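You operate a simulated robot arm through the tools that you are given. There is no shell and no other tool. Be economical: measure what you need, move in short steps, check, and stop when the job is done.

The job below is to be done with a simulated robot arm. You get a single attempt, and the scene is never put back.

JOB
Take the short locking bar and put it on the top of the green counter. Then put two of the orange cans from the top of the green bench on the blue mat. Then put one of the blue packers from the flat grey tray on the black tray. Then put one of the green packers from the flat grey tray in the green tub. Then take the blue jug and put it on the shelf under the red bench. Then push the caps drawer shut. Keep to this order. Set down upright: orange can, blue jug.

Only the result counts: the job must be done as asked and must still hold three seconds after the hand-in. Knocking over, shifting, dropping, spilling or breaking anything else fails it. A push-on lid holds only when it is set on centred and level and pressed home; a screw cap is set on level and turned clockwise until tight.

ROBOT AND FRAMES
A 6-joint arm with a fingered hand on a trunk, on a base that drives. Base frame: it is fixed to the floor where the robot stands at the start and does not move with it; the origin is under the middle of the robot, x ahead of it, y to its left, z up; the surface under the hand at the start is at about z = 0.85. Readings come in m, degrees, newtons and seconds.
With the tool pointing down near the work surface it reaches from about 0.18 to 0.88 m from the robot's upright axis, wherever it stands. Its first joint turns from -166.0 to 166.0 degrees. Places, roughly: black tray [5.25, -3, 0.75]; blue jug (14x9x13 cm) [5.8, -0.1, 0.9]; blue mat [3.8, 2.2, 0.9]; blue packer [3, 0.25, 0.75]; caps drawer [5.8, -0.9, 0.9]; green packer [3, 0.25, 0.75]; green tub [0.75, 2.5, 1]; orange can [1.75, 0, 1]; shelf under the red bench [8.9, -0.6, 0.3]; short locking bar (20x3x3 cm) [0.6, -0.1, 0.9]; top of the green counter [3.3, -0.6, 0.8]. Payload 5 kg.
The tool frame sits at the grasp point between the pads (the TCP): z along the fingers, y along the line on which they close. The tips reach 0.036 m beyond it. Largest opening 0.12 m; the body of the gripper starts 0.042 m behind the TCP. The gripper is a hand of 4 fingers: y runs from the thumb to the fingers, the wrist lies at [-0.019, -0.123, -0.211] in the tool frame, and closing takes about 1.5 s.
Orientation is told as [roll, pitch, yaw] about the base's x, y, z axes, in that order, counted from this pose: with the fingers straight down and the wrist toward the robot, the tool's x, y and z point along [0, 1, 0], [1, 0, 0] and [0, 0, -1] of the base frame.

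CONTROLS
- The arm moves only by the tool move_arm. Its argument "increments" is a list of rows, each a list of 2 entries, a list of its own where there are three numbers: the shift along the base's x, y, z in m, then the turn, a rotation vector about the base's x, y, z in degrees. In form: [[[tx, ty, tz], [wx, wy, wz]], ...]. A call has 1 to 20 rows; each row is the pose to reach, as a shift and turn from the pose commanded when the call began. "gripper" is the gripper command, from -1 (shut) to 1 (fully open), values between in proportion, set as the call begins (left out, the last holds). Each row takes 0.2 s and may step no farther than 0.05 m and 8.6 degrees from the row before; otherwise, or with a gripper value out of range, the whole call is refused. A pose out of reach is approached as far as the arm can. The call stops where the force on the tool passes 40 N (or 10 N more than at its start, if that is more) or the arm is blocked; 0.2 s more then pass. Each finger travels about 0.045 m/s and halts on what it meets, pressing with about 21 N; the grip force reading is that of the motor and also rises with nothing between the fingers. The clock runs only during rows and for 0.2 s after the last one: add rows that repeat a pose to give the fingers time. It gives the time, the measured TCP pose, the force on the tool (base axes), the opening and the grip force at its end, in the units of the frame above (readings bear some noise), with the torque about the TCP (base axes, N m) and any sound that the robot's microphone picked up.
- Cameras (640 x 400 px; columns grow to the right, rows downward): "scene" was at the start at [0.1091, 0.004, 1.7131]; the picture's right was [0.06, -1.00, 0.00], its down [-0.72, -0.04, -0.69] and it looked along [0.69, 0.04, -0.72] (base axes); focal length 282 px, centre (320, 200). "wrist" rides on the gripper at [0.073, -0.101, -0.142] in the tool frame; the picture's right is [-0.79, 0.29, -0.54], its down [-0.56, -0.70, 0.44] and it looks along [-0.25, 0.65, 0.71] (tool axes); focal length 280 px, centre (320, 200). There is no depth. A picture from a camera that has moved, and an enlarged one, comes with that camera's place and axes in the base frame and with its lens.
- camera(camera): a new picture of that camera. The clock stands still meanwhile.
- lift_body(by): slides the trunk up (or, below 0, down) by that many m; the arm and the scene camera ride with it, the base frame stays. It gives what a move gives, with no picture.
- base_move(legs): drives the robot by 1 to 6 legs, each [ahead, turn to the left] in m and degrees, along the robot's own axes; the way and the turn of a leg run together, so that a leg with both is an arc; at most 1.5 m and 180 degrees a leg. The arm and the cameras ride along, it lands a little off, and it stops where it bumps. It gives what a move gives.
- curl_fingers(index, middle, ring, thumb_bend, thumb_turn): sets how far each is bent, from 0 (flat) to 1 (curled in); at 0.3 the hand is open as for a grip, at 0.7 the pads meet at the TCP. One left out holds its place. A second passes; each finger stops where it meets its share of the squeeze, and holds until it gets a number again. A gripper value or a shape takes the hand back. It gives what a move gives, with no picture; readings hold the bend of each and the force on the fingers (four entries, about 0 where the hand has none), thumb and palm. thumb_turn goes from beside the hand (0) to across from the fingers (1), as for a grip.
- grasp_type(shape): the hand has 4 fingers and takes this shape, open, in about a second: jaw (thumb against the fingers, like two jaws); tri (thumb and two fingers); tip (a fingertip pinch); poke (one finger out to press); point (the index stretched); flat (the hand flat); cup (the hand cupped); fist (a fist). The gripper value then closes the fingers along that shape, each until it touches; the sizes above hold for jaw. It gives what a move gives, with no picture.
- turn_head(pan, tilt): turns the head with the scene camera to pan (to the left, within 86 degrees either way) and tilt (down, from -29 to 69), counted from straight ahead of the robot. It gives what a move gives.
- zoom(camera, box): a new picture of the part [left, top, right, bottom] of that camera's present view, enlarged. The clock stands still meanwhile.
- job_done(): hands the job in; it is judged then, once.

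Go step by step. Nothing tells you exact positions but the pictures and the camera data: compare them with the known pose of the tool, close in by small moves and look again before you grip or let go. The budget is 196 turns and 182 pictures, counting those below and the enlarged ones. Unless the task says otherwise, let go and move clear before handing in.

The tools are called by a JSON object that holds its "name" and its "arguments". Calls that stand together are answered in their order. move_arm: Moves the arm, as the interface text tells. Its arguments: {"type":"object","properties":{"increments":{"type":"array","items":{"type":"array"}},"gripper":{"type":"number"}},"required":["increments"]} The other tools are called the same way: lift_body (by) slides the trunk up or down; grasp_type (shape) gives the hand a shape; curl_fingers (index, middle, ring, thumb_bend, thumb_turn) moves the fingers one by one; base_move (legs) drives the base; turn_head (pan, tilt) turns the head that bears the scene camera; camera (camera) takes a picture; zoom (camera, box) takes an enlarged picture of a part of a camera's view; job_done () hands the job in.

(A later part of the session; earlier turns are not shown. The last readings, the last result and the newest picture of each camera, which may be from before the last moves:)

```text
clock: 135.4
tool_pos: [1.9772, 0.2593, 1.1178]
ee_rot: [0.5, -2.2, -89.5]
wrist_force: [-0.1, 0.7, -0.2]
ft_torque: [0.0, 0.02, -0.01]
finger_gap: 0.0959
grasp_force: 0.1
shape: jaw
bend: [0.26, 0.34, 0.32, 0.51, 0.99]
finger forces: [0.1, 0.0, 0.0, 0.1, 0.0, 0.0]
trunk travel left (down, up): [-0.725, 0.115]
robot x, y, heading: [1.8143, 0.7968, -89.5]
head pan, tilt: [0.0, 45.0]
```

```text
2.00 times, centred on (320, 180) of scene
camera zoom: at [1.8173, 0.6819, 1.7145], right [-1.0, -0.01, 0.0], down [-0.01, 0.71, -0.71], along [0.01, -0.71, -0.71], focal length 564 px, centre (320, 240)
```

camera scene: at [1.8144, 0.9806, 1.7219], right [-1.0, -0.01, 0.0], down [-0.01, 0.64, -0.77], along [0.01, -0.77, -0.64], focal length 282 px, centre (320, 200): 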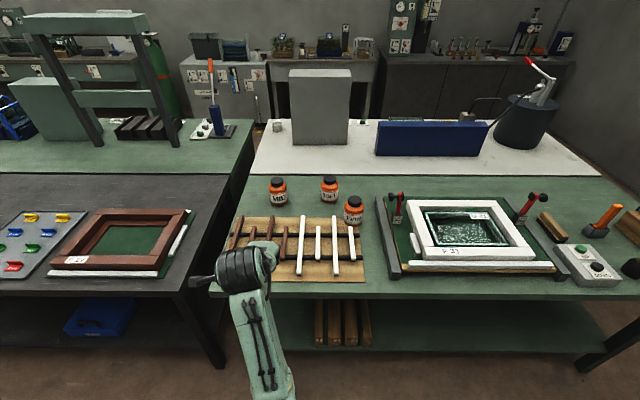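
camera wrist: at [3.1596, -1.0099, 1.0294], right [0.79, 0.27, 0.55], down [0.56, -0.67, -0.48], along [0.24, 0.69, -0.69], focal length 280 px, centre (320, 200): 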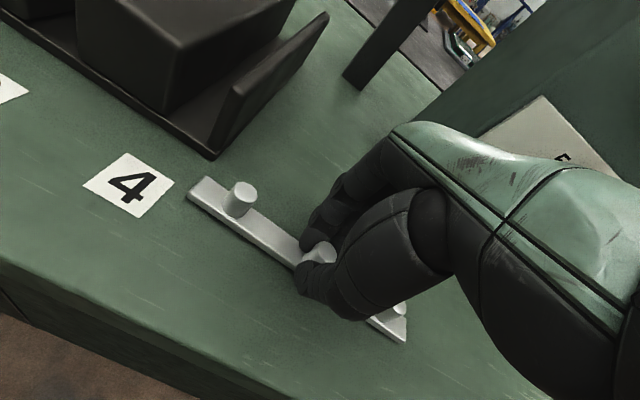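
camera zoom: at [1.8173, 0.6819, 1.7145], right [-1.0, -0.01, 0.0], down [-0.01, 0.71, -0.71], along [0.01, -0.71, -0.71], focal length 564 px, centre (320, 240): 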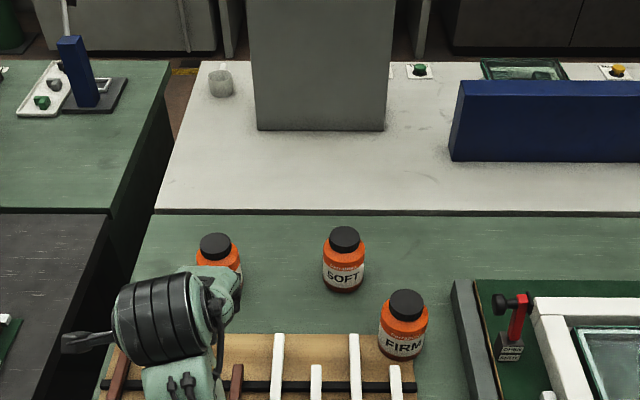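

Can 1 is at (2.017,-0.043), top ≈0.98. I'll level the hand, open fully and move above it.

{"name": "move_arm", "arguments": {"increments": [[[0.01, -0.04, 0.01], [1, 0.3, 0]], [[0.02, -0.08, 0.01], [2.2, 0.6, 0]], [[0.03, -0.12, 0.01], [2.2, 0.6, 0]], [[0.04, -0.16, 0.01], [2.2, 0.6, 0]], [[0.041, -0.2, 0.01], [2.2, 0.6, 0]], [[0.041, -0.24, 0.01], [2.2, 0.6, 0]], [[0.041, -0.28, 0.0], [2.2, 0.6, 0]], [[0.041, -0.302, 0.0], [2.2, 0.6, 0]]], "gripper": 1}}

{"name": "camera", "arguments": {"camera": "wrist"}}

{"name": "zoom", "arguments": {"camera": "scene", "box": [160, 80, 480, 280]}}

```text
clock: 137.2
tool_pos: [2.0169, -0.0425, 1.1207]
ee_rot: [0.0, 0.0, -89.4]
wrist_force: [0.6, 0.5, 0.2]
ft_torque: [0.01, 0.0, 0.02]
finger_gap: 0.1196
grasp_force: 0.1
shape: jaw
bend: [0.3, 0.3, 0.3, 0.3, 0.98]
finger forces: [0.0, 0.1, 0.0, 0.0, 0.0, 0.0]
trunk travel left (down, up): [-0.725, 0.115]
robot x, y, heading: [1.8177, 0.7964, -89.3]
head pan, tilt: [0.0, 45.0]
```

```text
150 pictures are left
camera wrist: at [2.089, 0.0611, 1.2621], right [-0.79, -0.3, 0.54], down [-0.57, 0.69, -0.44], along [-0.24, -0.66, -0.71], focal length 280 px, centre (320, 200)
```

wrist: 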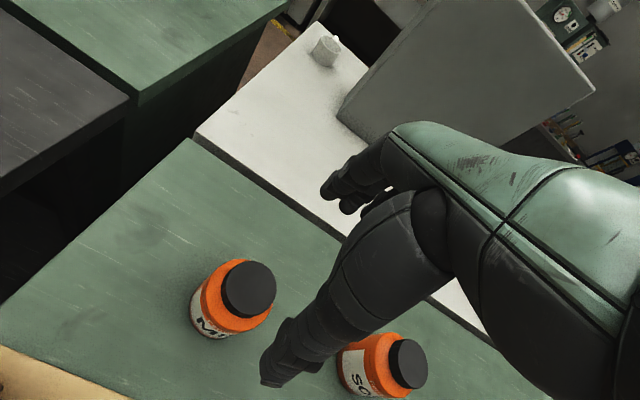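

```text
2.00 times, centred on (320, 180) of scene
camera zoom: at [1.8171, 0.6824, 1.7145], right [-1.0, -0.01, 0.0], down [-0.01, 0.71, -0.71], along [0.01, -0.71, -0.71], focal length 564 px, centre (320, 240)
```

zoom: 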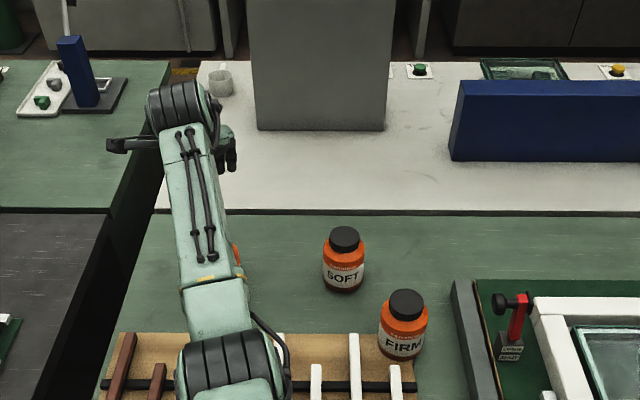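

The wrist view confirms can 1 at about (2.024,-0.043). Descending around it to z≈0.945.

{"name": "move_arm", "arguments": {"increments": [[[0.005, 0, -0.04], [0, 0, 0]], [[0.005, 0, -0.08], [0, 0, 0]], [[0.005, 0, -0.12], [0, 0, 0]], [[0.005, 0, -0.145], [0, 0, 0]], [[0.005, 0, -0.16], [0, 0, 0]], [[0.005, 0, -0.172], [0, 0, 0]]]}}

{"name": "camera", "arguments": {"camera": "wrist"}}

```text
clock: 138.6
tool_pos: [2.0219, -0.0417, 0.9466]
ee_rot: [0.0, 0.0, -89.4]
wrist_force: [-0.1, -0.4, 0.1]
ft_torque: [0.01, -0.02, 0.01]
finger_gap: 0.1199
grasp_force: 0.0
shape: jaw
bend: [0.3, 0.3, 0.3, 0.3, 0.98]
finger forces: [0.0, 0.0, 0.0, 0.0, 0.0, 0.0]
trunk travel left (down, up): [-0.725, 0.115]
robot x, y, heading: [1.8167, 0.7929, -89.4]
head pan, tilt: [0.0, 45.0]
```

```text
148 pictures are left
camera wrist: at [2.0941, 0.0614, 1.0886], right [-0.79, -0.3, 0.54], down [-0.57, 0.69, -0.44], along [-0.24, -0.66, -0.71], focal length 280 px, centre (320, 200)
```

wrist: 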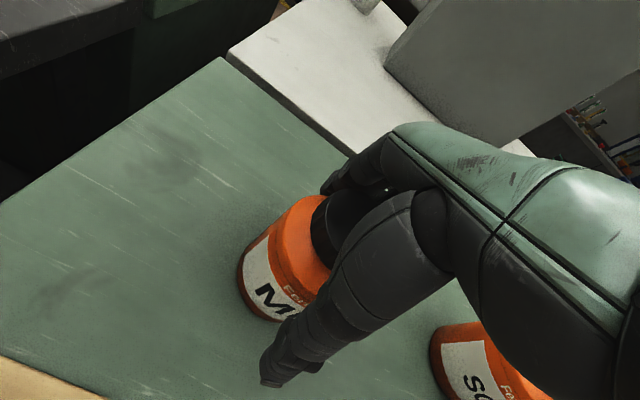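

The can is between thumb and fingers, no contact yet. Closing.

{"name": "move_arm", "arguments": {"increments": [[[0, 0, -0.005], [0, 0, 0]], [[0, 0, -0.005], [0, 0, 0]], [[0, 0, -0.005], [0, 0, 0]], [[0, 0, -0.005], [0, 0, 0]], [[0, 0, -0.005], [0, 0, 0]], [[0, 0, -0.005], [0, 0, 0]], [[0, 0, -0.005], [0, 0, 0]], [[0, 0, -0.005], [0, 0, 0]]], "gripper": -1}}

{"name": "camera", "arguments": {"camera": "wrist"}}

```text
clock: 140.4
tool_pos: [2.0221, -0.041, 0.9418]
ee_rot: [0.0, 0.1, -89.4]
wrist_force: [0.0, 1.2, 0.8]
ft_torque: [0.05, 0.0, 0.03]
finger_gap: 0.0726
grasp_force: 21.1
shape: jaw
bend: [0.27, 0.37, 0.38, 0.71, 1.0]
finger forces: [11.0, 6.2, 0.1, 0.1, 18.3, 0.0]
trunk travel left (down, up): [-0.725, 0.115]
robot x, y, heading: [1.8186, 0.7929, -89.3]
head pan, tilt: [0.0, 45.0]
```

```text
147 pictures are left
camera wrist: at [2.0942, 0.0617, 1.0841], right [-0.79, -0.3, 0.54], down [-0.57, 0.69, -0.44], along [-0.24, -0.66, -0.71], focal length 280 px, centre (320, 200)
```

wrist: 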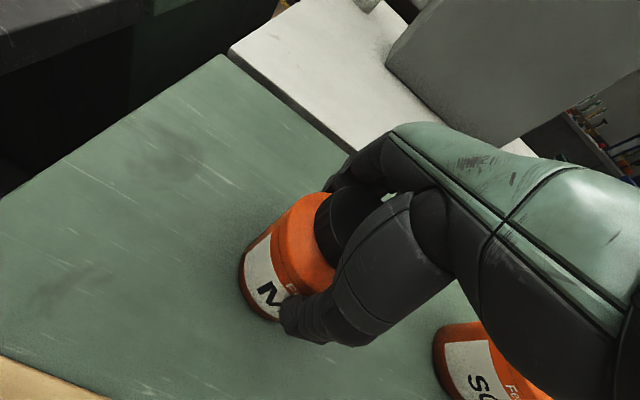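

Gripped at 7.3 cm. Lifting and pulling back.

{"name": "move_arm", "arguments": {"increments": [[[0, 0, 0.02], [0, 0, 0]], [[0, 0, 0.05], [0, 0, 0]], [[0, 0, 0.09], [0, 0, 0]], [[0, 0, 0.13], [0, 0, 0]], [[0, 0.03, 0.16], [0, 0, 0]], [[0, 0.07, 0.18], [0, 0, 0]], [[-0.02, 0.11, 0.18], [0, 0, 0]], [[-0.04, 0.15, 0.18], [0, 0, 0]], [[-0.06, 0.19, 0.18], [0, 0, 0]], [[-0.08, 0.23, 0.18], [0, 0, 0]], [[-0.1, 0.26, 0.18], [0, 0, 0]]]}}

{"name": "camera", "arguments": {"camera": "wrist"}}

{"name": "camera", "arguments": {"camera": "scene"}}

```text
clock: 142.8
tool_pos: [1.9212, 0.2194, 1.1249]
ee_rot: [0.0, 0.0, -89.4]
wrist_force: [0.3, 0.5, -2.6]
ft_torque: [0.03, -0.01, 0.0]
finger_gap: 0.0718
grasp_force: 21.0
shape: jaw
bend: [0.27, 0.37, 0.38, 0.71, 1.0]
finger forces: [11.1, 6.8, 0.1, 0.0, 18.0, 0.0]
trunk travel left (down, up): [-0.725, 0.115]
robot x, y, heading: [1.8155, 0.7965, -89.6]
head pan, tilt: [0.0, 45.0]
```

```text
146 pictures are left
camera wrist: at [1.9929, 0.3219, 1.2663], right [-0.79, -0.3, 0.54], down [-0.57, 0.69, -0.44], along [-0.24, -0.66, -0.71], focal length 280 px, centre (320, 200)
```

wrist: 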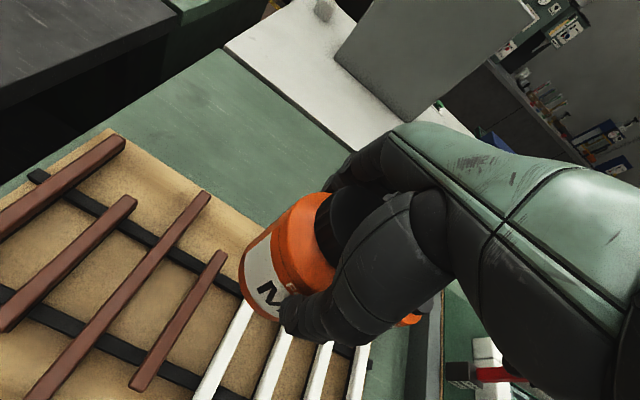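

```text
145 pictures are left
camera scene: at [1.8163, 0.6837, 1.7146], right [-1.0, -0.01, 0.0], down [-0.01, 0.71, -0.71], along [0.01, -0.71, -0.71], focal length 282 px, centre (320, 200)
```

scene: 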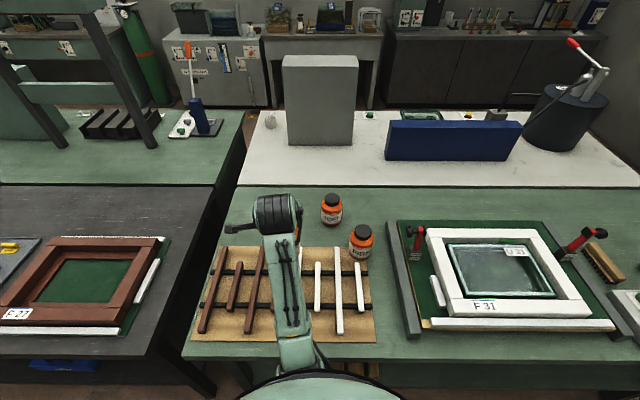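

Can held upright. Driving to the mat on the yellow table.

{"name": "base_move", "arguments": {"legs": [[-0.3, 0], [0, 90], [1.5, 0], [0.48, 0], [0, 90]]}}

{"name": "turn_head", "arguments": {"pan": 0, "tilt": 40}}

{"name": "camera", "arguments": {"camera": "scene"}}

```text
clock: 164.6
tool_pos: [3.6992, 1.7102, 1.1225]
ee_rot: [0.0, -0.1, 90.8]
wrist_force: [-0.7, -0.2, -3.3]
ft_torque: [-0.01, 0.02, 0.03]
finger_gap: 0.0718
grasp_force: 20.8
shape: jaw
bend: [0.27, 0.37, 0.38, 0.71, 1.0]
finger forces: [10.8, 6.6, 0.1, 0.0, 17.3, 0.1]
trunk travel left (down, up): [-0.725, 0.115]
robot x, y, heading: [3.8016, 1.1312, 90.7]
head pan, tilt: [0.0, 45.0]
```

```text
clock: 165.2
tool_pos: [3.6985, 1.711, 1.1236]
ee_rot: [0.0, 0.1, 90.8]
wrist_force: [0.5, -1.0, -2.3]
ft_torque: [-0.02, 0.0, -0.02]
finger_gap: 0.0717
grasp_force: 20.8
shape: jaw
bend: [0.27, 0.37, 0.38, 0.71, 1.0]
finger forces: [10.8, 6.6, 0.0, 0.0, 17.5, 0.1]
trunk travel left (down, up): [-0.725, 0.115]
robot x, y, heading: [3.8027, 1.1353, 90.6]
head pan, tilt: [0.0, 40.0]
```

```text
144 pictures are left
camera scene: at [3.8011, 1.2486, 1.7217], right [1.0, 0.01, 0.0], down [0.01, -0.64, -0.77], along [-0.01, 0.77, -0.64], focal length 282 px, centre (320, 200)
```

scene: 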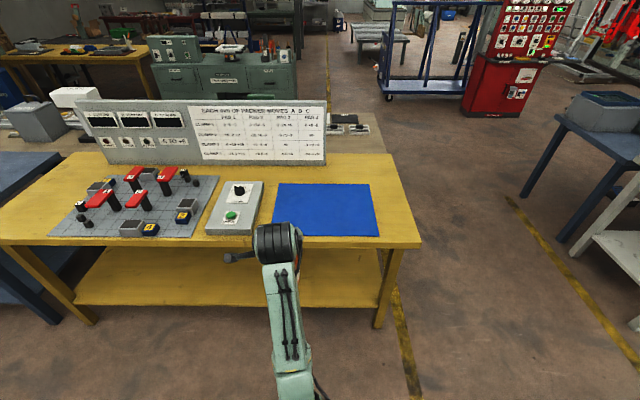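

Mat spans x 3.6–4.05, y 2.06–2.44. Driving 0.4 closer, then placing the first can at (3.92, 2.23).

{"name": "base_move", "arguments": {"legs": [[0.4, 0]]}}

{"name": "move_arm", "arguments": {"increments": [[[0.04, 0.02, 0], [0, 0, 0]], [[0.08, 0.04, 0], [0, 0, 0]], [[0.12, 0.06, 0], [0, 0, 0]], [[0.16, 0.08, 0], [0, 0, 0]], [[0.2, 0.1, 0], [0, 0, 0]], [[0.22, 0.11, 0], [0, 0, 0]]]}}

{"name": "camera", "arguments": {"camera": "scene"}}

{"name": "camera", "arguments": {"camera": "wrist"}}

```text
clock: 167.9
tool_pos: [3.6937, 2.1104, 1.1242]
ee_rot: [0.0, 0.0, 90.7]
wrist_force: [0.5, 0.0, -2.5]
ft_torque: [-0.03, 0.02, 0.0]
finger_gap: 0.0714
grasp_force: 21.7
shape: jaw
bend: [0.27, 0.37, 0.38, 0.71, 1.0]
finger forces: [10.8, 6.6, 0.1, 0.1, 17.5, 0.0]
trunk travel left (down, up): [-0.725, 0.115]
robot x, y, heading: [3.8001, 1.5358, 90.5]
head pan, tilt: [0.0, 40.0]
```

```text
clock: 169.3
tool_pos: [3.9145, 2.2208, 1.1242]
ee_rot: [0.0, 0.1, 90.7]
wrist_force: [0.7, 0.3, -2.2]
ft_torque: [0.0, 0.01, 0.01]
finger_gap: 0.0716
grasp_force: 20.9
shape: jaw
bend: [0.27, 0.37, 0.38, 0.71, 1.0]
finger forces: [10.8, 6.6, 0.1, 0.0, 17.4, 0.1]
trunk travel left (down, up): [-0.725, 0.115]
robot x, y, heading: [3.8006, 1.536, 90.6]
head pan, tilt: [0.0, 40.0]
```

```text
143 pictures are left
camera scene: at [3.7974, 1.6487, 1.7217], right [1.0, 0.01, 0.0], down [0.01, -0.64, -0.77], along [-0.01, 0.77, -0.64], focal length 282 px, centre (320, 200)
```

scene: 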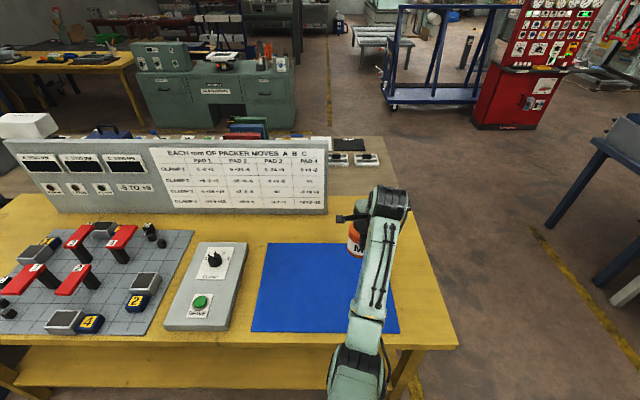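

```text
142 pictures are left
camera wrist: at [3.8441, 2.1205, 1.266], right [0.79, 0.3, 0.54], down [0.57, -0.69, -0.44], along [0.24, 0.66, -0.71], focal length 280 px, centre (320, 200)
```

wrist: 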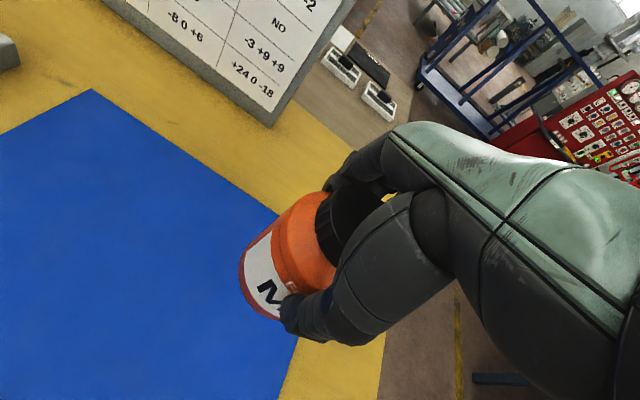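

The can is over the mat's right part with room. Lowering.

{"name": "move_arm", "arguments": {"increments": [[[-0.01, 0, -0.04], [0, 0, 0]], [[-0.01, 0, -0.08], [0, 0, 0]], [[-0.01, 0, -0.12], [0, 0, 0]], [[-0.01, 0, -0.15], [0, 0, 0]], [[-0.01, 0, -0.165], [0, 0, 0]]]}}

{"name": "camera", "arguments": {"camera": "wrist"}}

```text
clock: 170.5
tool_pos: [3.9036, 2.2207, 0.9585]
ee_rot: [0.0, 0.0, 90.7]
wrist_force: [0.3, 0.4, -3.6]
ft_torque: [-0.07, -0.01, -0.01]
finger_gap: 0.0716
grasp_force: 21.0
shape: jaw
bend: [0.27, 0.37, 0.38, 0.71, 1.0]
finger forces: [10.8, 6.8, 0.0, 0.0, 17.4, 0.0]
trunk travel left (down, up): [-0.725, 0.115]
robot x, y, heading: [3.8038, 1.5325, 90.6]
head pan, tilt: [0.0, 40.0]
```

```text
141 pictures are left
camera wrist: at [3.8334, 2.1201, 1.1001], right [0.79, 0.3, 0.54], down [0.57, -0.69, -0.44], along [0.24, 0.66, -0.71], focal length 280 px, centre (320, 200)
```

wrist: 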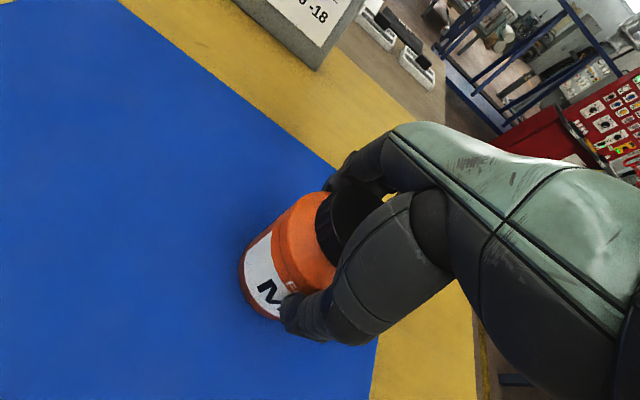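

Nearly down. Lowering in 4 mm steps and watching force.

{"name": "move_arm", "arguments": {"increments": [[[0, 0, -0.004], [0, 0, 0]], [[0, 0, -0.008], [0, 0, 0]], [[0, 0, -0.012], [0, 0, 0]], [[0, 0, -0.014], [0, 0, 0]]]}}

```text
clock: 171.5
tool_pos: [3.904, 2.2209, 0.947]
ee_rot: [0.0, -0.3, 90.7]
wrist_force: [-2.2, -0.8, 8.9]
ft_torque: [0.05, 0.06, 0.03]
finger_gap: 0.0716
grasp_force: 21.2
shape: jaw
bend: [0.27, 0.37, 0.38, 0.71, 1.0]
finger forces: [11.5, 7.2, 0.0, 0.0, 19.2, 0.0]
trunk travel left (down, up): [-0.725, 0.115]
robot x, y, heading: [3.7978, 1.531, 90.5]
head pan, tilt: [0.0, 40.0]
```

Contact at 9 N. Opening and lifting clear.

{"name": "move_arm", "arguments": {"increments": [[[0, 0, 0], [0, 0, 0]], [[0, 0, 0], [0, 0, 0]], [[0, 0, 0], [0, 0, 0]], [[0, 0, 0], [0, 0, 0]], [[0, 0, 0], [0, 0, 0]], [[0, 0, 0], [0, 0, 0]], [[0, 0, 0], [0, 0, 0]]], "gripper": 1}}

{"name": "camera", "arguments": {"camera": "wrist"}}

{"name": "move_arm", "arguments": {"increments": [[[0, 0, 0.03], [0, 0, 0]], [[0, 0, 0.07], [0, 0, 0]], [[0, 0, 0.11], [0, 0, 0]], [[0, 0, 0.15], [0, 0, 0]], [[0, 0, 0.18], [0, 0, 0]], [[0, -0.04, 0.18], [0, 0, 0]], [[0, -0.08, 0.18], [0, 0, 0]], [[-0.01, -0.12, 0.18], [0, 0, 0]], [[-0.02, -0.16, 0.18], [0, 0, 0]]]}}

{"name": "camera", "arguments": {"camera": "scene"}}

```text
clock: 173.1
tool_pos: [3.9032, 2.2209, 0.9439]
ee_rot: [0.1, 0.0, 90.7]
wrist_force: [-0.8, 1.2, 0.3]
ft_torque: [0.0, -0.03, 0.01]
finger_gap: 0.1197
grasp_force: 0.0
shape: jaw
bend: [0.3, 0.3, 0.3, 0.3, 0.98]
finger forces: [0.1, 0.1, 0.0, 0.0, 0.1, 0.1]
trunk travel left (down, up): [-0.725, 0.115]
robot x, y, heading: [3.7989, 1.5319, 90.5]
head pan, tilt: [0.0, 40.0]
```

```text
140 pictures are left
camera wrist: at [3.8336, 2.1195, 1.0863], right [0.79, 0.3, 0.54], down [0.57, -0.69, -0.44], along [0.24, 0.66, -0.71], focal length 280 px, centre (320, 200)
```

wrist: 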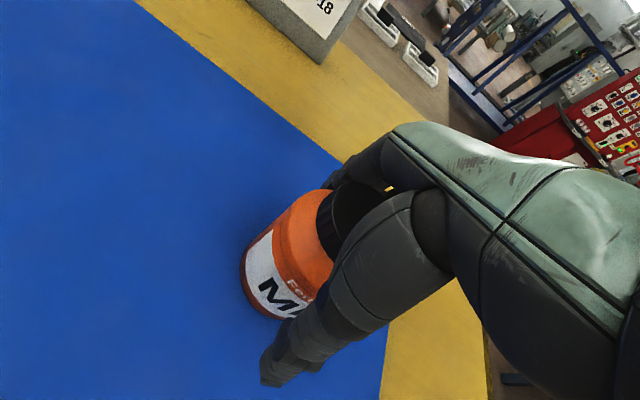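

```text
clock: 175.1
tool_pos: [3.884, 2.0578, 1.1258]
ee_rot: [0.1, -0.1, 90.8]
wrist_force: [0.5, 0.7, 0.5]
ft_torque: [0.06, -0.04, -0.02]
finger_gap: 0.12
grasp_force: 0.0
shape: jaw
bend: [0.3, 0.3, 0.3, 0.3, 0.98]
finger forces: [0.0, 0.0, 0.0, 0.0, 0.0, 0.1]
trunk travel left (down, up): [-0.725, 0.115]
robot x, y, heading: [3.8017, 1.5341, 90.8]
head pan, tilt: [0.0, 40.0]
```

```text
139 pictures are left
camera scene: at [3.7962, 1.6454, 1.722], right [1.0, 0.01, 0.0], down [0.01, -0.64, -0.77], along [-0.01, 0.77, -0.64], focal length 282 px, centre (320, 200)
```

scene: 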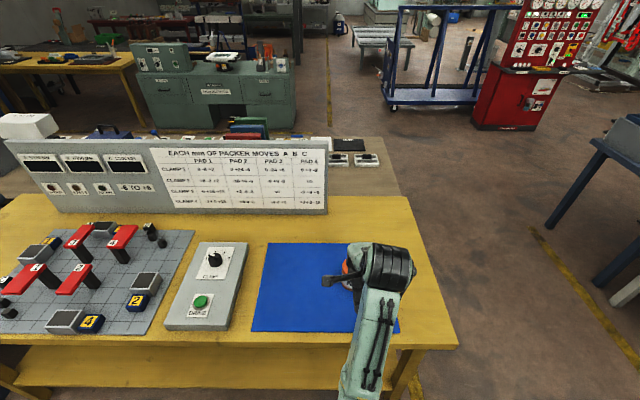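

First can stands on the mat. Back for the second can.

{"name": "base_move", "arguments": {"legs": [[-0.43, 0], [0, 89.5], [1.5, 0], [0.48, 0], [0, 90], [0.3, 0]]}}

{"name": "turn_head", "arguments": {"pan": 0, "tilt": 45}}

{"name": "camera", "arguments": {"camera": "scene"}}

```text
clock: 199.3
tool_pos: [1.7264, 0.2944, 1.1247]
ee_rot: [0.1, 0.1, -90.2]
wrist_force: [0.1, -0.1, 0.0]
ft_torque: [-0.01, 0.01, -0.03]
finger_gap: 0.1199
grasp_force: 0.2
shape: jaw
bend: [0.3, 0.3, 0.3, 0.3, 0.98]
finger forces: [0.1, 0.1, 0.0, 0.0, 0.1, 0.0]
trunk travel left (down, up): [-0.725, 0.115]
robot x, y, heading: [1.8166, 0.8205, -90.2]
head pan, tilt: [0.0, 40.0]
```

```text
clock: 200.0
tool_pos: [1.7249, 0.294, 1.1248]
ee_rot: [0.0, 0.0, -90.2]
wrist_force: [0.9, 0.1, 0.1]
ft_torque: [-0.01, 0.0, 0.01]
finger_gap: 0.1198
grasp_force: 0.0
shape: jaw
bend: [0.3, 0.3, 0.3, 0.3, 0.98]
finger forces: [0.0, 0.0, 0.1, 0.0, 0.0, 0.1]
trunk travel left (down, up): [-0.725, 0.115]
robot x, y, heading: [1.8179, 0.8178, -90.4]
head pan, tilt: [0.0, 45.0]
```

```text
138 pictures are left
camera scene: at [1.8168, 0.7064, 1.7145], right [-1.0, 0.0, 0.0], down [0.0, 0.71, -0.71], along [0.0, -0.71, -0.71], focal length 282 px, centre (320, 200)
```

scene: 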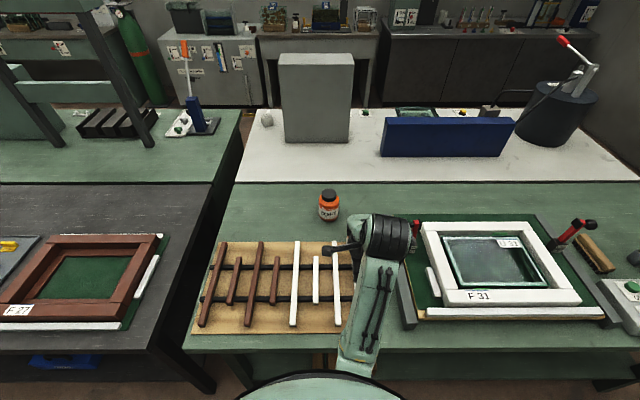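

Second can at about (1.786,-0.065). Edging 3 cm closer and moving above it.

{"name": "base_move", "arguments": {"legs": [[0.03, 0.3]]}}

{"name": "move_arm", "arguments": {"increments": [[[0.02, -0.04, 0], [0, 0, 0]], [[0.04, -0.08, 0], [0, 0, 0]], [[0.06, -0.12, 0], [0, 0, 0]], [[0.06, -0.16, 0], [0, 0, 0]], [[0.06, -0.2, 0], [0, 0, 0]], [[0.06, -0.24, 0], [0, 0, 0]], [[0.06, -0.28, 0], [0, 0, 0]], [[0.06, -0.325, 0], [0, 0, 0]]]}}

{"name": "camera", "arguments": {"camera": "wrist"}}

```text
clock: 200.8
tool_pos: [1.7278, 0.267, 1.1276]
ee_rot: [0.0, 0.0, -89.9]
wrist_force: [1.0, 0.1, 0.4]
ft_torque: [-0.01, 0.04, -0.01]
finger_gap: 0.1198
grasp_force: 0.1
shape: jaw
bend: [0.3, 0.3, 0.3, 0.3, 0.98]
finger forces: [0.1, 0.1, 0.1, 0.0, 0.0, 0.0]
trunk travel left (down, up): [-0.725, 0.115]
robot x, y, heading: [1.8217, 0.789, -90.1]
head pan, tilt: [0.0, 45.0]
```

```text
clock: 202.6
tool_pos: [1.7864, -0.0628, 1.1236]
ee_rot: [0.0, 0.1, -89.9]
wrist_force: [-1.0, -0.7, -0.5]
ft_torque: [0.02, -0.03, 0.02]
finger_gap: 0.1198
grasp_force: 0.1
shape: jaw
bend: [0.3, 0.3, 0.3, 0.3, 0.98]
finger forces: [0.0, 0.0, 0.0, 0.0, 0.0, 0.0]
trunk travel left (down, up): [-0.725, 0.115]
robot x, y, heading: [1.8183, 0.7908, -90.1]
head pan, tilt: [0.0, 45.0]
```

```text
137 pictures are left
camera wrist: at [1.8604, 0.0394, 1.2659], right [-0.79, -0.29, 0.54], down [-0.56, 0.7, -0.44], along [-0.25, -0.65, -0.72], focal length 280 px, centre (320, 200)
```

wrist: 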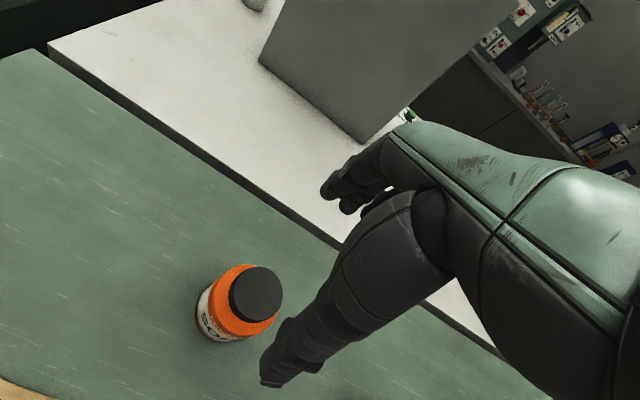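

Well centred. Descending and gripping.

{"name": "move_arm", "arguments": {"increments": [[[0, 0.002, -0.04], [0, 0, 0]], [[0, 0.002, -0.08], [0, 0, 0]], [[0, 0.002, -0.12], [0, 0, 0]], [[0, 0.002, -0.15], [0, 0, 0]], [[0, 0.002, -0.17], [0, 0, 0]], [[0, 0.002, -0.182], [0, 0, 0]]]}}

{"name": "move_arm", "arguments": {"increments": [[[0, 0, 0], [0, 0, 0]], [[0, 0, 0], [0, 0, 0]], [[0, 0, 0], [0, 0, 0]], [[0, 0, 0], [0, 0, 0]], [[0, 0, 0], [0, 0, 0]], [[0, 0, 0], [0, 0, 0]], [[0, 0, 0], [0, 0, 0]], [[0, 0, 0], [0, 0, 0]]], "gripper": -1}}

{"name": "camera", "arguments": {"camera": "wrist"}}

```text
clock: 204.0
tool_pos: [1.7876, -0.0586, 0.944]
ee_rot: [0.1, 0.1, -89.9]
wrist_force: [-0.4, 0.5, 0.4]
ft_torque: [-0.01, 0.02, 0.02]
finger_gap: 0.1199
grasp_force: 0.3
shape: jaw
bend: [0.3, 0.3, 0.3, 0.3, 0.98]
finger forces: [0.1, 0.0, 0.0, 0.1, 0.0, 0.1]
trunk travel left (down, up): [-0.725, 0.115]
robot x, y, heading: [1.8195, 0.7931, -90.0]
head pan, tilt: [0.0, 45.0]
```

```text
clock: 205.8
tool_pos: [1.7893, -0.059, 0.9422]
ee_rot: [0.0, 0.0, -90.0]
wrist_force: [0.1, 0.8, -0.5]
ft_torque: [0.02, 0.0, -0.01]
finger_gap: 0.071
grasp_force: 20.7
shape: jaw
bend: [0.27, 0.35, 0.37, 0.72, 1.0]
finger forces: [10.3, 5.6, 1.4, 0.0, 18.5, 0.0]
trunk travel left (down, up): [-0.725, 0.115]
robot x, y, heading: [1.8192, 0.7933, -90.0]
head pan, tilt: [0.0, 45.0]
```

```text
136 pictures are left
camera wrist: at [1.8614, 0.0435, 1.0849], right [-0.79, -0.29, 0.54], down [-0.56, 0.7, -0.44], along [-0.25, -0.65, -0.71], focal length 280 px, centre (320, 200)
```

wrist: 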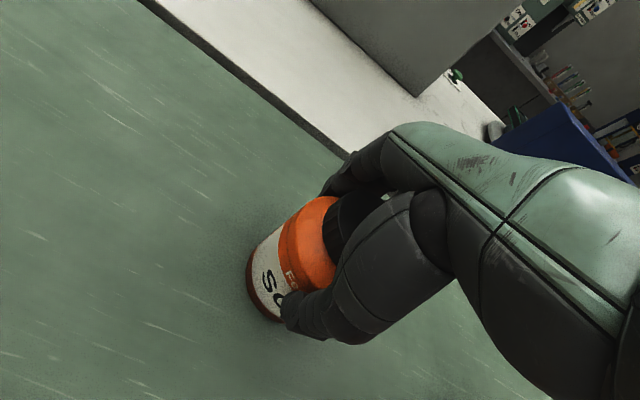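

Gripped. Lifting, pulling back and driving to the mat.

{"name": "move_arm", "arguments": {"increments": [[[0, 0, 0.03], [0, 0, 0]], [[0, 0, 0.07], [0, 0, 0]], [[0, 0, 0.11], [0, 0, 0]], [[0, 0, 0.15], [0, 0, 0]], [[0, 0, 0.185], [0, 0, 0]], [[0.01, 0.04, 0.185], [0, 0, 0]], [[0.02, 0.08, 0.185], [0, 0, 0]], [[0.03, 0.12, 0.185], [0, 0, 0]], [[0.04, 0.16, 0.185], [0, 0, 0]], [[0.05, 0.2, 0.185], [0, 0, 0]], [[0.06, 0.24, 0.185], [0, 0, 0]], [[0.07, 0.28, 0.185], [0, 0, 0]]]}}

{"name": "base_move", "arguments": {"legs": [[-0.3, 0], [0, 90], [1.5, 0], [0.48, 0], [0, 90], [0.43, 0]]}}

{"name": "camera", "arguments": {"camera": "scene"}}

{"name": "camera", "arguments": {"camera": "wrist"}}

```text
clock: 208.4
tool_pos: [1.8587, 0.2231, 1.1274]
ee_rot: [0.0, -0.1, -90.0]
wrist_force: [-0.6, 0.1, -2.7]
ft_torque: [-0.02, -0.03, 0.0]
finger_gap: 0.0708
grasp_force: 20.6
shape: jaw
bend: [0.27, 0.35, 0.37, 0.72, 1.0]
finger forces: [10.6, 5.8, 1.9, 0.1, 18.2, 0.1]
trunk travel left (down, up): [-0.725, 0.115]
robot x, y, heading: [1.8127, 0.7906, -90.2]
head pan, tilt: [0.0, 45.0]
```

```text
clock: 232.6
tool_pos: [3.7672, 2.0745, 1.127]
ee_rot: [0.0, -0.1, 89.6]
wrist_force: [0.7, -0.7, -2.6]
ft_torque: [-0.05, 0.0, -0.04]
finger_gap: 0.07
grasp_force: 21.0
shape: jaw
bend: [0.27, 0.35, 0.37, 0.72, 1.0]
finger forces: [10.6, 5.8, 1.8, 0.0, 17.5, 0.0]
trunk travel left (down, up): [-0.725, 0.115]
robot x, y, heading: [3.7983, 1.5065, 89.7]
head pan, tilt: [0.0, 45.0]
```

```text
135 pictures are left
camera scene: at [3.8017, 1.6167, 1.7145], right [1.0, -0.01, 0.0], down [-0.01, -0.71, -0.71], along [0.01, 0.71, -0.71], focal length 282 px, centre (320, 200)
```

scene: 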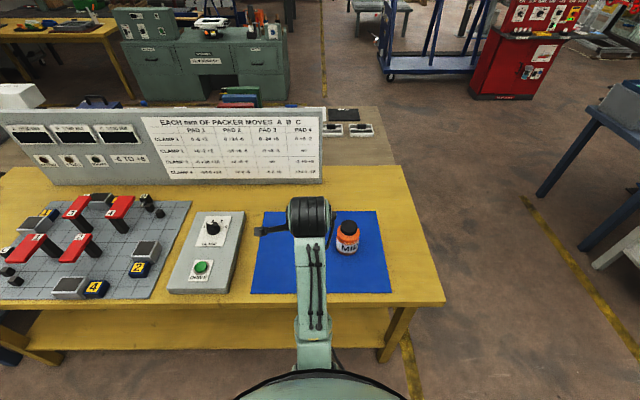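

```text
134 pictures are left
camera wrist: at [3.6946, 1.9749, 1.2692], right [0.79, 0.28, 0.54], down [0.56, -0.7, -0.44], along [0.26, 0.65, -0.71], focal length 280 px, centre (320, 200)
```

wrist: 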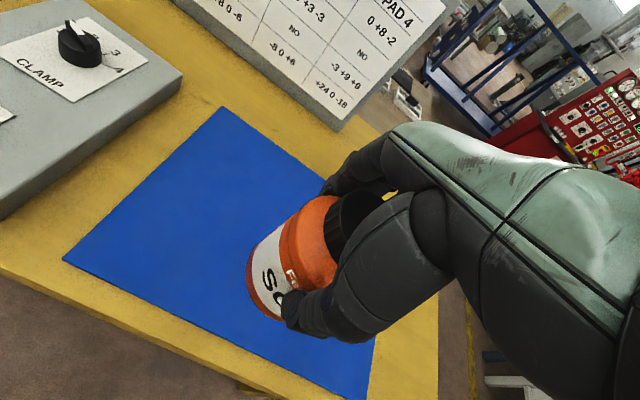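

Placing the second can at (3.715, 2.19), 19 cm from the first.

{"name": "move_arm", "arguments": {"increments": [[[-0.02, 0.04, 0], [0, 0, 0]], [[-0.04, 0.08, 0], [0, 0, 0]], [[-0.05, 0.115, 0], [0, 0, 0]], [[-0.05, 0.115, -0.04], [0, 0, 0]], [[-0.05, 0.115, -0.08], [0, 0, 0]], [[-0.05, 0.115, -0.12], [0, 0, 0]], [[-0.05, 0.115, -0.15], [0, 0, 0]], [[-0.05, 0.115, -0.168], [0, 0, 0]], [[-0.05, 0.115, -0.172], [0, 0, 0]], [[-0.05, 0.115, -0.176], [0, 0, 0]], [[-0.05, 0.115, -0.18], [0, 0, 0]]]}}

{"name": "camera", "arguments": {"camera": "wrist"}}

```text
clock: 235.0
tool_pos: [3.7172, 2.1897, 0.9489]
ee_rot: [0.1, 0.0, 89.6]
wrist_force: [-1.5, 0.6, -0.3]
ft_torque: [0.03, 0.02, 0.01]
finger_gap: 0.0701
grasp_force: 21.1
shape: jaw
bend: [0.27, 0.35, 0.37, 0.72, 1.0]
finger forces: [11.3, 6.1, 1.8, 0.0, 18.1, 0.0]
trunk travel left (down, up): [-0.725, 0.115]
robot x, y, heading: [3.8007, 1.502, 89.6]
head pan, tilt: [0.0, 45.0]
```

```text
133 pictures are left
camera wrist: at [3.6445, 2.0896, 1.0898], right [0.79, 0.28, 0.54], down [0.56, -0.7, -0.44], along [0.26, 0.65, -0.71], focal length 280 px, centre (320, 200)
```

wrist: 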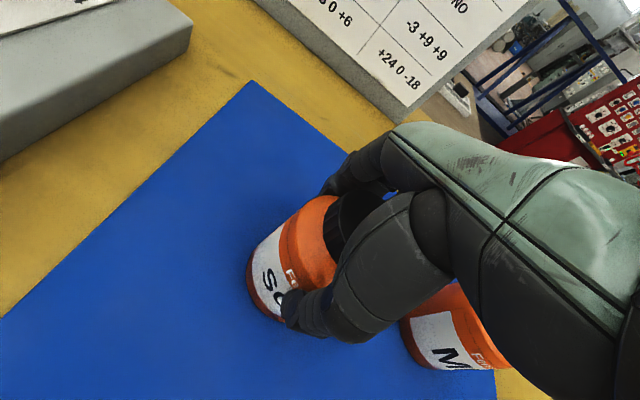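

Just touching; 4 mm more, then release and lift.

{"name": "move_arm", "arguments": {"increments": [[[0, 0, -0.003], [0, 0, 0]], [[0, 0, -0.005], [0, 0, 0]]]}}

{"name": "move_arm", "arguments": {"increments": [[[0, 0, 0], [0, 0, 0]], [[0, 0, 0], [0, 0, 0]], [[0, 0, 0], [0, 0, 0]], [[0, 0, 0], [0, 0, 0]], [[0, 0, 0], [0, 0, 0]], [[0, 0, 0], [0, 0, 0]], [[0, 0, 0], [0, 0, 0]]], "gripper": 1}}

{"name": "move_arm", "arguments": {"increments": [[[0, 0, 0.03], [0, 0, 0]], [[0, 0, 0.07], [0, 0, 0]], [[0, 0, 0.11], [0, 0, 0]], [[0, 0, 0.15], [0, 0, 0]], [[0, 0, 0.18], [0, 0, 0]], [[0, -0.04, 0.18], [0, 0, 0]], [[0.02, -0.08, 0.18], [0, 0, 0]], [[0.04, -0.12, 0.18], [0, 0, 0]], [[0.06, -0.16, 0.18], [0, 0, 0]], [[0.08, -0.2, 0.18], [0, 0, 0]]]}}

{"name": "camera", "arguments": {"camera": "scene"}}

```text
clock: 235.6
tool_pos: [3.7167, 2.1897, 0.946]
ee_rot: [0.1, -0.5, 89.6]
wrist_force: [-1.5, 1.0, 20.8]
ft_torque: [0.16, -0.04, 0.08]
finger_gap: 0.0705
grasp_force: 20.5
shape: jaw
bend: [0.27, 0.35, 0.37, 0.72, 1.0]
finger forces: [12.5, 6.9, 2.3, 0.1, 20.6, 0.0]
trunk travel left (down, up): [-0.725, 0.115]
robot x, y, heading: [3.8027, 1.5057, 89.4]
head pan, tilt: [0.0, 45.0]
```

```text
clock: 237.2
tool_pos: [3.7177, 2.189, 0.9425]
ee_rot: [0.0, 0.0, 89.6]
wrist_force: [0.4, 0.2, -1.0]
ft_torque: [0.02, 0.01, -0.01]
finger_gap: 0.1196
grasp_force: 0.0
shape: jaw
bend: [0.3, 0.3, 0.3, 0.3, 0.98]
finger forces: [0.1, 0.0, 0.0, 0.1, 0.1, 0.1]
trunk travel left (down, up): [-0.725, 0.115]
robot x, y, heading: [3.8004, 1.5047, 89.7]
head pan, tilt: [0.0, 45.0]
```

```text
clock: 239.4
tool_pos: [3.7987, 1.9873, 1.12]
ee_rot: [0.0, -0.3, 89.6]
wrist_force: [-0.9, -1.5, -0.7]
ft_torque: [0.03, 0.03, 0.04]
finger_gap: 0.1199
grasp_force: 0.1
shape: jaw
bend: [0.3, 0.3, 0.3, 0.3, 0.98]
finger forces: [0.0, 0.0, 0.0, 0.0, 0.0, 0.1]
trunk travel left (down, up): [-0.725, 0.115]
robot x, y, heading: [3.7998, 1.5062, 89.4]
head pan, tilt: [0.0, 45.0]
```

```text
132 pictures are left
camera scene: at [3.8029, 1.6144, 1.7147], right [1.0, -0.01, 0.0], down [-0.01, -0.71, -0.71], along [0.0, 0.71, -0.71], focal length 282 px, centre (320, 200)
```

scene: 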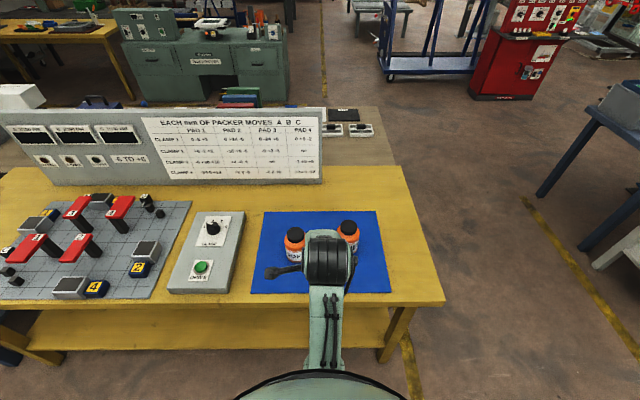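

Both cans stand on the mat. Next the packers: drive to the tray on the black table.

{"name": "base_move", "arguments": {"legs": [[-0.43, 0], [0, 90.4], [0.82, 0], [0, 90]]}}

{"name": "turn_head", "arguments": {"pan": 0, "tilt": 45}}

{"name": "camera", "arguments": {"camera": "scene"}}

```text
clock: 255.8
tool_pos: [2.9766, 0.5995, 1.1191]
ee_rot: [-0.1, -0.2, -89.7]
wrist_force: [-0.1, -1.0, -0.8]
ft_torque: [0.0, 0.03, 0.0]
finger_gap: 0.1197
grasp_force: 0.1
shape: jaw
bend: [0.3, 0.3, 0.3, 0.3, 0.98]
finger forces: [0.1, 0.0, 0.0, 0.0, 0.1, 0.1]
trunk travel left (down, up): [-0.725, 0.115]
robot x, y, heading: [2.9642, 1.079, -89.5]
head pan, tilt: [0.0, 45.0]
```

```text
clock: 256.4
tool_pos: [2.9763, 0.5996, 1.1199]
ee_rot: [0.0, -0.1, -89.7]
wrist_force: [-0.5, 0.1, -0.2]
ft_torque: [0.01, 0.0, 0.02]
finger_gap: 0.1197
grasp_force: 0.0
shape: jaw
bend: [0.3, 0.3, 0.3, 0.3, 0.98]
finger forces: [0.1, 0.0, 0.0, 0.0, 0.0, 0.0]
trunk travel left (down, up): [-0.725, 0.115]
robot x, y, heading: [2.9659, 1.0811, -89.8]
head pan, tilt: [0.0, 45.0]
```

```text
131 pictures are left
camera scene: at [2.9647, 0.9699, 1.7145], right [-1.0, 0.0, 0.0], down [0.0, 0.71, -0.71], along [0.0, -0.71, -0.71], focal length 282 px, centre (320, 200)
```

scene: 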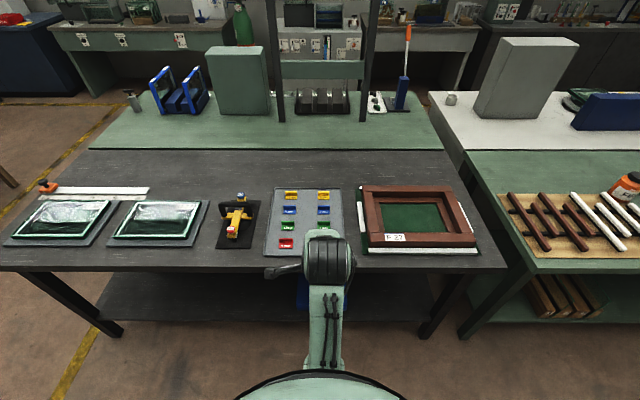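

The tray shows two columns of packers: yellow, blue, green, red from back to front. Zooming for detail.

{"name": "zoom", "arguments": {"camera": "scene", "box": [220, 170, 380, 270]}}

```text
4.00 times, centred on (300, 220) of scene
camera zoom: at [2.9647, 0.9699, 1.7145], right [-1.0, 0.0, 0.0], down [0.0, 0.71, -0.71], along [0.0, -0.71, -0.71], focal length 1129 px, centre (400, 120)
```

zoom: 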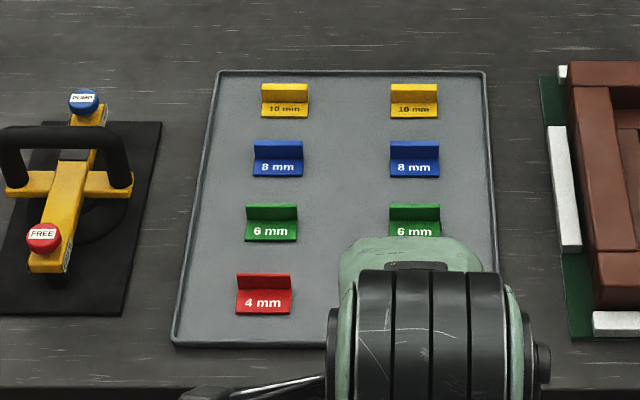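

Packers are L-shaped (upright plate at the back, ~5 cm wide). Right blue one: plate at about (2.95, 0.165). I'll move closer and look with the arm aside.

{"name": "base_move", "arguments": {"legs": [[0.22, 0]]}}

{"name": "move_arm", "arguments": {"increments": [[[0, 0, 0], [0, 0, 0]], [[0.0, -0.04, 0], [0, 0, 0]], [[0.0, -0.08, 0], [0, 0, 0]], [[-0.01, -0.12, 0], [0, 0, 0]], [[-0.02, -0.16, 0], [0, 0, 0]], [[-0.026, -0.2, 0], [0, 0, 0]], [[-0.026, -0.215, 0], [0, 0, 0]]], "gripper": 0.1}}

{"name": "camera", "arguments": {"camera": "wrist"}}

{"name": "zoom", "arguments": {"camera": "scene", "box": [220, 170, 380, 270]}}

```text
clock: 258.2
tool_pos: [2.9751, 0.3779, 1.1195]
ee_rot: [0.0, -0.2, -89.7]
wrist_force: [0.3, 1.0, 0.0]
ft_torque: [0.03, 0.01, 0.01]
finger_gap: 0.1198
grasp_force: 0.2
shape: jaw
bend: [0.3, 0.3, 0.3, 0.3, 0.98]
finger forces: [0.0, 0.0, 0.0, 0.0, 0.0, 0.0]
trunk travel left (down, up): [-0.725, 0.115]
robot x, y, heading: [2.9663, 0.8587, -89.7]
head pan, tilt: [0.0, 45.0]
```

```text
clock: 259.8
tool_pos: [2.9509, 0.1633, 1.1181]
ee_rot: [0.1, -0.2, -89.8]
wrist_force: [-1.3, -0.4, 0.0]
ft_torque: [0.01, 0.02, -0.01]
finger_gap: 0.0661
grasp_force: 0.2
shape: jaw
bend: [0.74, 0.43, 0.4, 0.67, 1.0]
finger forces: [0.0, 0.1, 0.0, 0.1, 0.0, 0.0]
trunk travel left (down, up): [-0.725, 0.115]
robot x, y, heading: [2.9662, 0.8597, -90.0]
head pan, tilt: [0.0, 45.0]
```

```text
129 pictures are left
camera wrist: at [3.0231, 0.2662, 1.261], right [-0.79, -0.29, 0.54], down [-0.56, 0.7, -0.44], along [-0.25, -0.66, -0.71], focal length 280 px, centre (320, 200)
```

wrist: 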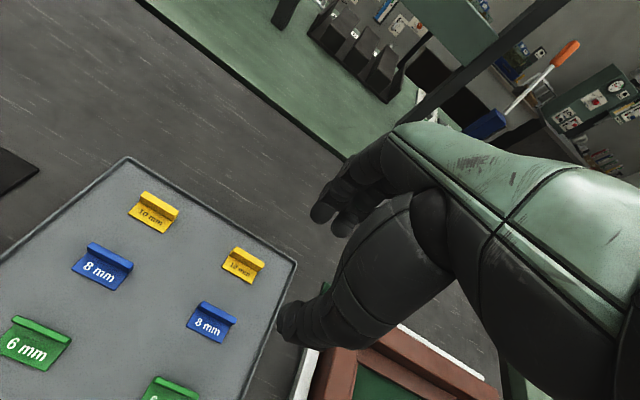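

```text
4.00 times, centred on (300, 220) of scene
camera zoom: at [2.9655, 0.7488, 1.7145], right [-1.0, 0.0, 0.0], down [0.0, 0.71, -0.71], along [0.0, -0.71, -0.71], focal length 1129 px, centre (400, 120)
```

zoom: 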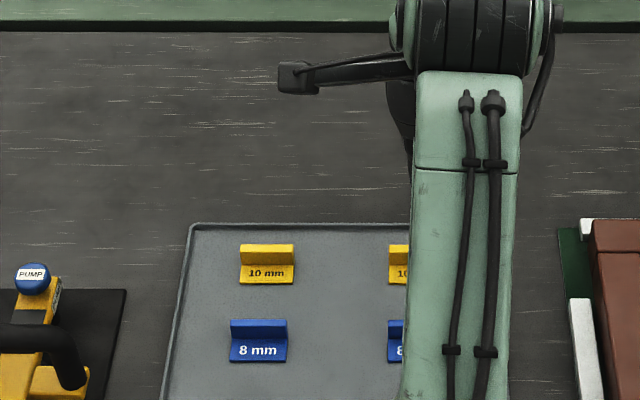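

The two views agree: table top ≈0.85, blue plate top at about (2.954,0.166,0.88). The index is curled oddly, so I'll set a parallel ~7 cm opening by fingers first.

{"name": "curl_fingers", "arguments": {"index": 0.42, "middle": 0.42, "ring": 0.42, "thumb_bend": 0.5, "thumb_turn": 1}}

{"name": "camera", "arguments": {"camera": "wrist"}}

```text
clock: 260.8
tool_pos: [2.9508, 0.1633, 1.119]
ee_rot: [0.0, -0.2, -89.7]
wrist_force: [0.5, 0.2, 0.0]
ft_torque: [0.0, 0.01, -0.03]
finger_gap: 0.0758
grasp_force: 0.0
shape: fingers
bend: [0.42, 0.42, 0.42, 0.5, 1.0]
finger forces: [0.1, 0.1, 0.0, 0.0, 0.0, 0.1]
trunk travel left (down, up): [-0.725, 0.115]
robot x, y, heading: [2.9658, 0.8649, -89.6]
head pan, tilt: [0.0, 45.0]
```

```text
127 pictures are left
camera wrist: at [3.0231, 0.2665, 1.2611], right [-0.79, -0.29, 0.54], down [-0.56, 0.7, -0.45], along [-0.25, -0.66, -0.71], focal length 280 px, centre (320, 200)
```

wrist: 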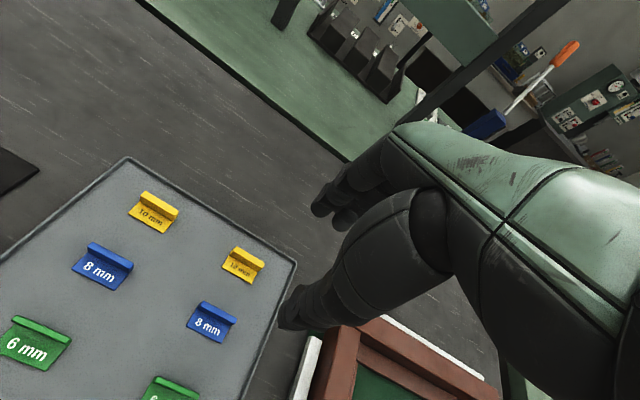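

Parallel 7.6 cm opening. Descending over the plate.

{"name": "move_arm", "arguments": {"increments": [[[0.004, 0.003, -0.04], [0, 0, 0]], [[0.004, 0.003, -0.08], [0, 0, 0]], [[0.004, 0.003, -0.12], [0, 0, 0]], [[0.004, 0.003, -0.15], [0, 0, 0]], [[0.004, 0.003, -0.18], [0, 0, 0]]]}}

{"name": "camera", "arguments": {"camera": "wrist"}}

```text
clock: 262.0
tool_pos: [2.954, 0.1666, 0.9388]
ee_rot: [0.0, -0.2, -89.5]
wrist_force: [0.5, -0.6, 0.1]
ft_torque: [0.0, 0.0, -0.01]
finger_gap: 0.0756
grasp_force: 0.0
shape: fingers
bend: [0.42, 0.42, 0.42, 0.5, 1.0]
finger forces: [0.0, 0.0, 0.0, 0.0, 0.0, 0.1]
trunk travel left (down, up): [-0.725, 0.115]
robot x, y, heading: [2.9687, 0.8611, -89.9]
head pan, tilt: [0.0, 45.0]
```

```text
126 pictures are left
camera wrist: at [3.027, 0.2688, 1.0804], right [-0.79, -0.29, 0.54], down [-0.56, 0.7, -0.45], along [-0.25, -0.66, -0.71], focal length 280 px, centre (320, 200)
```

wrist: 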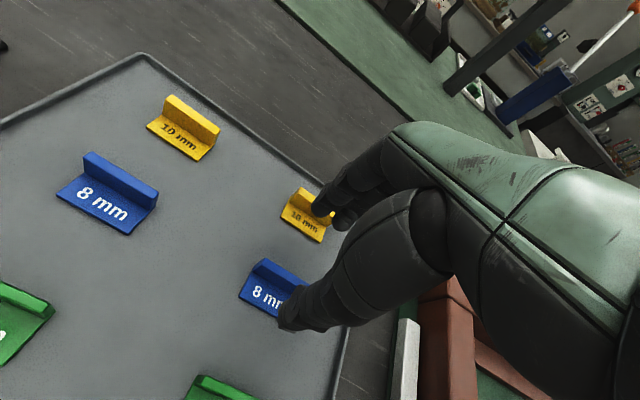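

Aligned. Lowering to z≈0.902 and closing.

{"name": "move_arm", "arguments": {"increments": [[[0.002, 0, -0.02], [0, 0, 0]], [[0.002, 0, -0.03], [0, 0, 0]], [[0.002, 0, -0.037], [0, 0, 0]]]}}

{"name": "curl_fingers", "arguments": {"index": 0.75, "middle": 0.75, "ring": 0.75, "thumb_bend": 0.75}}

{"name": "camera", "arguments": {"camera": "wrist"}}

```text
clock: 262.8
tool_pos: [2.9574, 0.1657, 0.9032]
ee_rot: [0.0, -0.2, -89.8]
wrist_force: [-1.3, -0.2, 0.9]
ft_torque: [0.02, -0.03, 0.02]
finger_gap: 0.0757
grasp_force: 0.0
shape: fingers
bend: [0.42, 0.42, 0.42, 0.5, 1.0]
finger forces: [0.0, 0.0, 0.1, 0.0, 0.0, 0.1]
trunk travel left (down, up): [-0.725, 0.115]
robot x, y, heading: [2.9658, 0.8599, -89.9]
head pan, tilt: [0.0, 45.0]
```

```text
clock: 263.8
tool_pos: [2.9571, 0.1657, 0.9019]
ee_rot: [0.2, -0.2, -89.6]
wrist_force: [0.7, -0.6, 0.8]
ft_torque: [-0.01, -0.01, 0.02]
finger_gap: 0.0091
grasp_force: 12.9
shape: fingers
bend: [0.71, 0.71, 0.75, 0.71, 1.0]
finger forces: [7.5, 5.5, 0.0, 0.0, 12.9, 0.0]
trunk travel left (down, up): [-0.725, 0.115]
robot x, y, heading: [2.9677, 0.862, -89.5]
head pan, tilt: [0.0, 45.0]
```

```text
125 pictures are left
camera wrist: at [3.0295, 0.2689, 1.0441], right [-0.79, -0.29, 0.54], down [-0.56, 0.7, -0.45], along [-0.25, -0.66, -0.71], focal length 280 px, centre (320, 200)
```

wrist: 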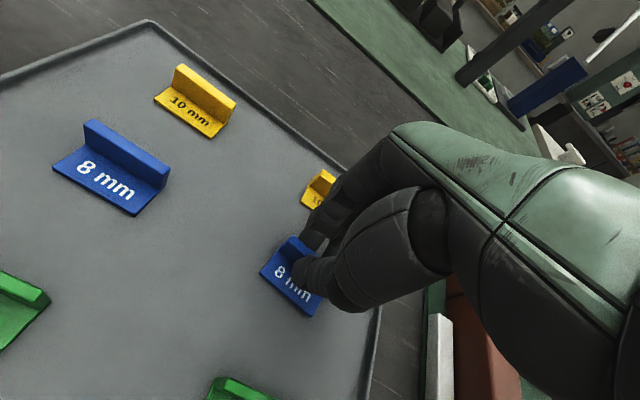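

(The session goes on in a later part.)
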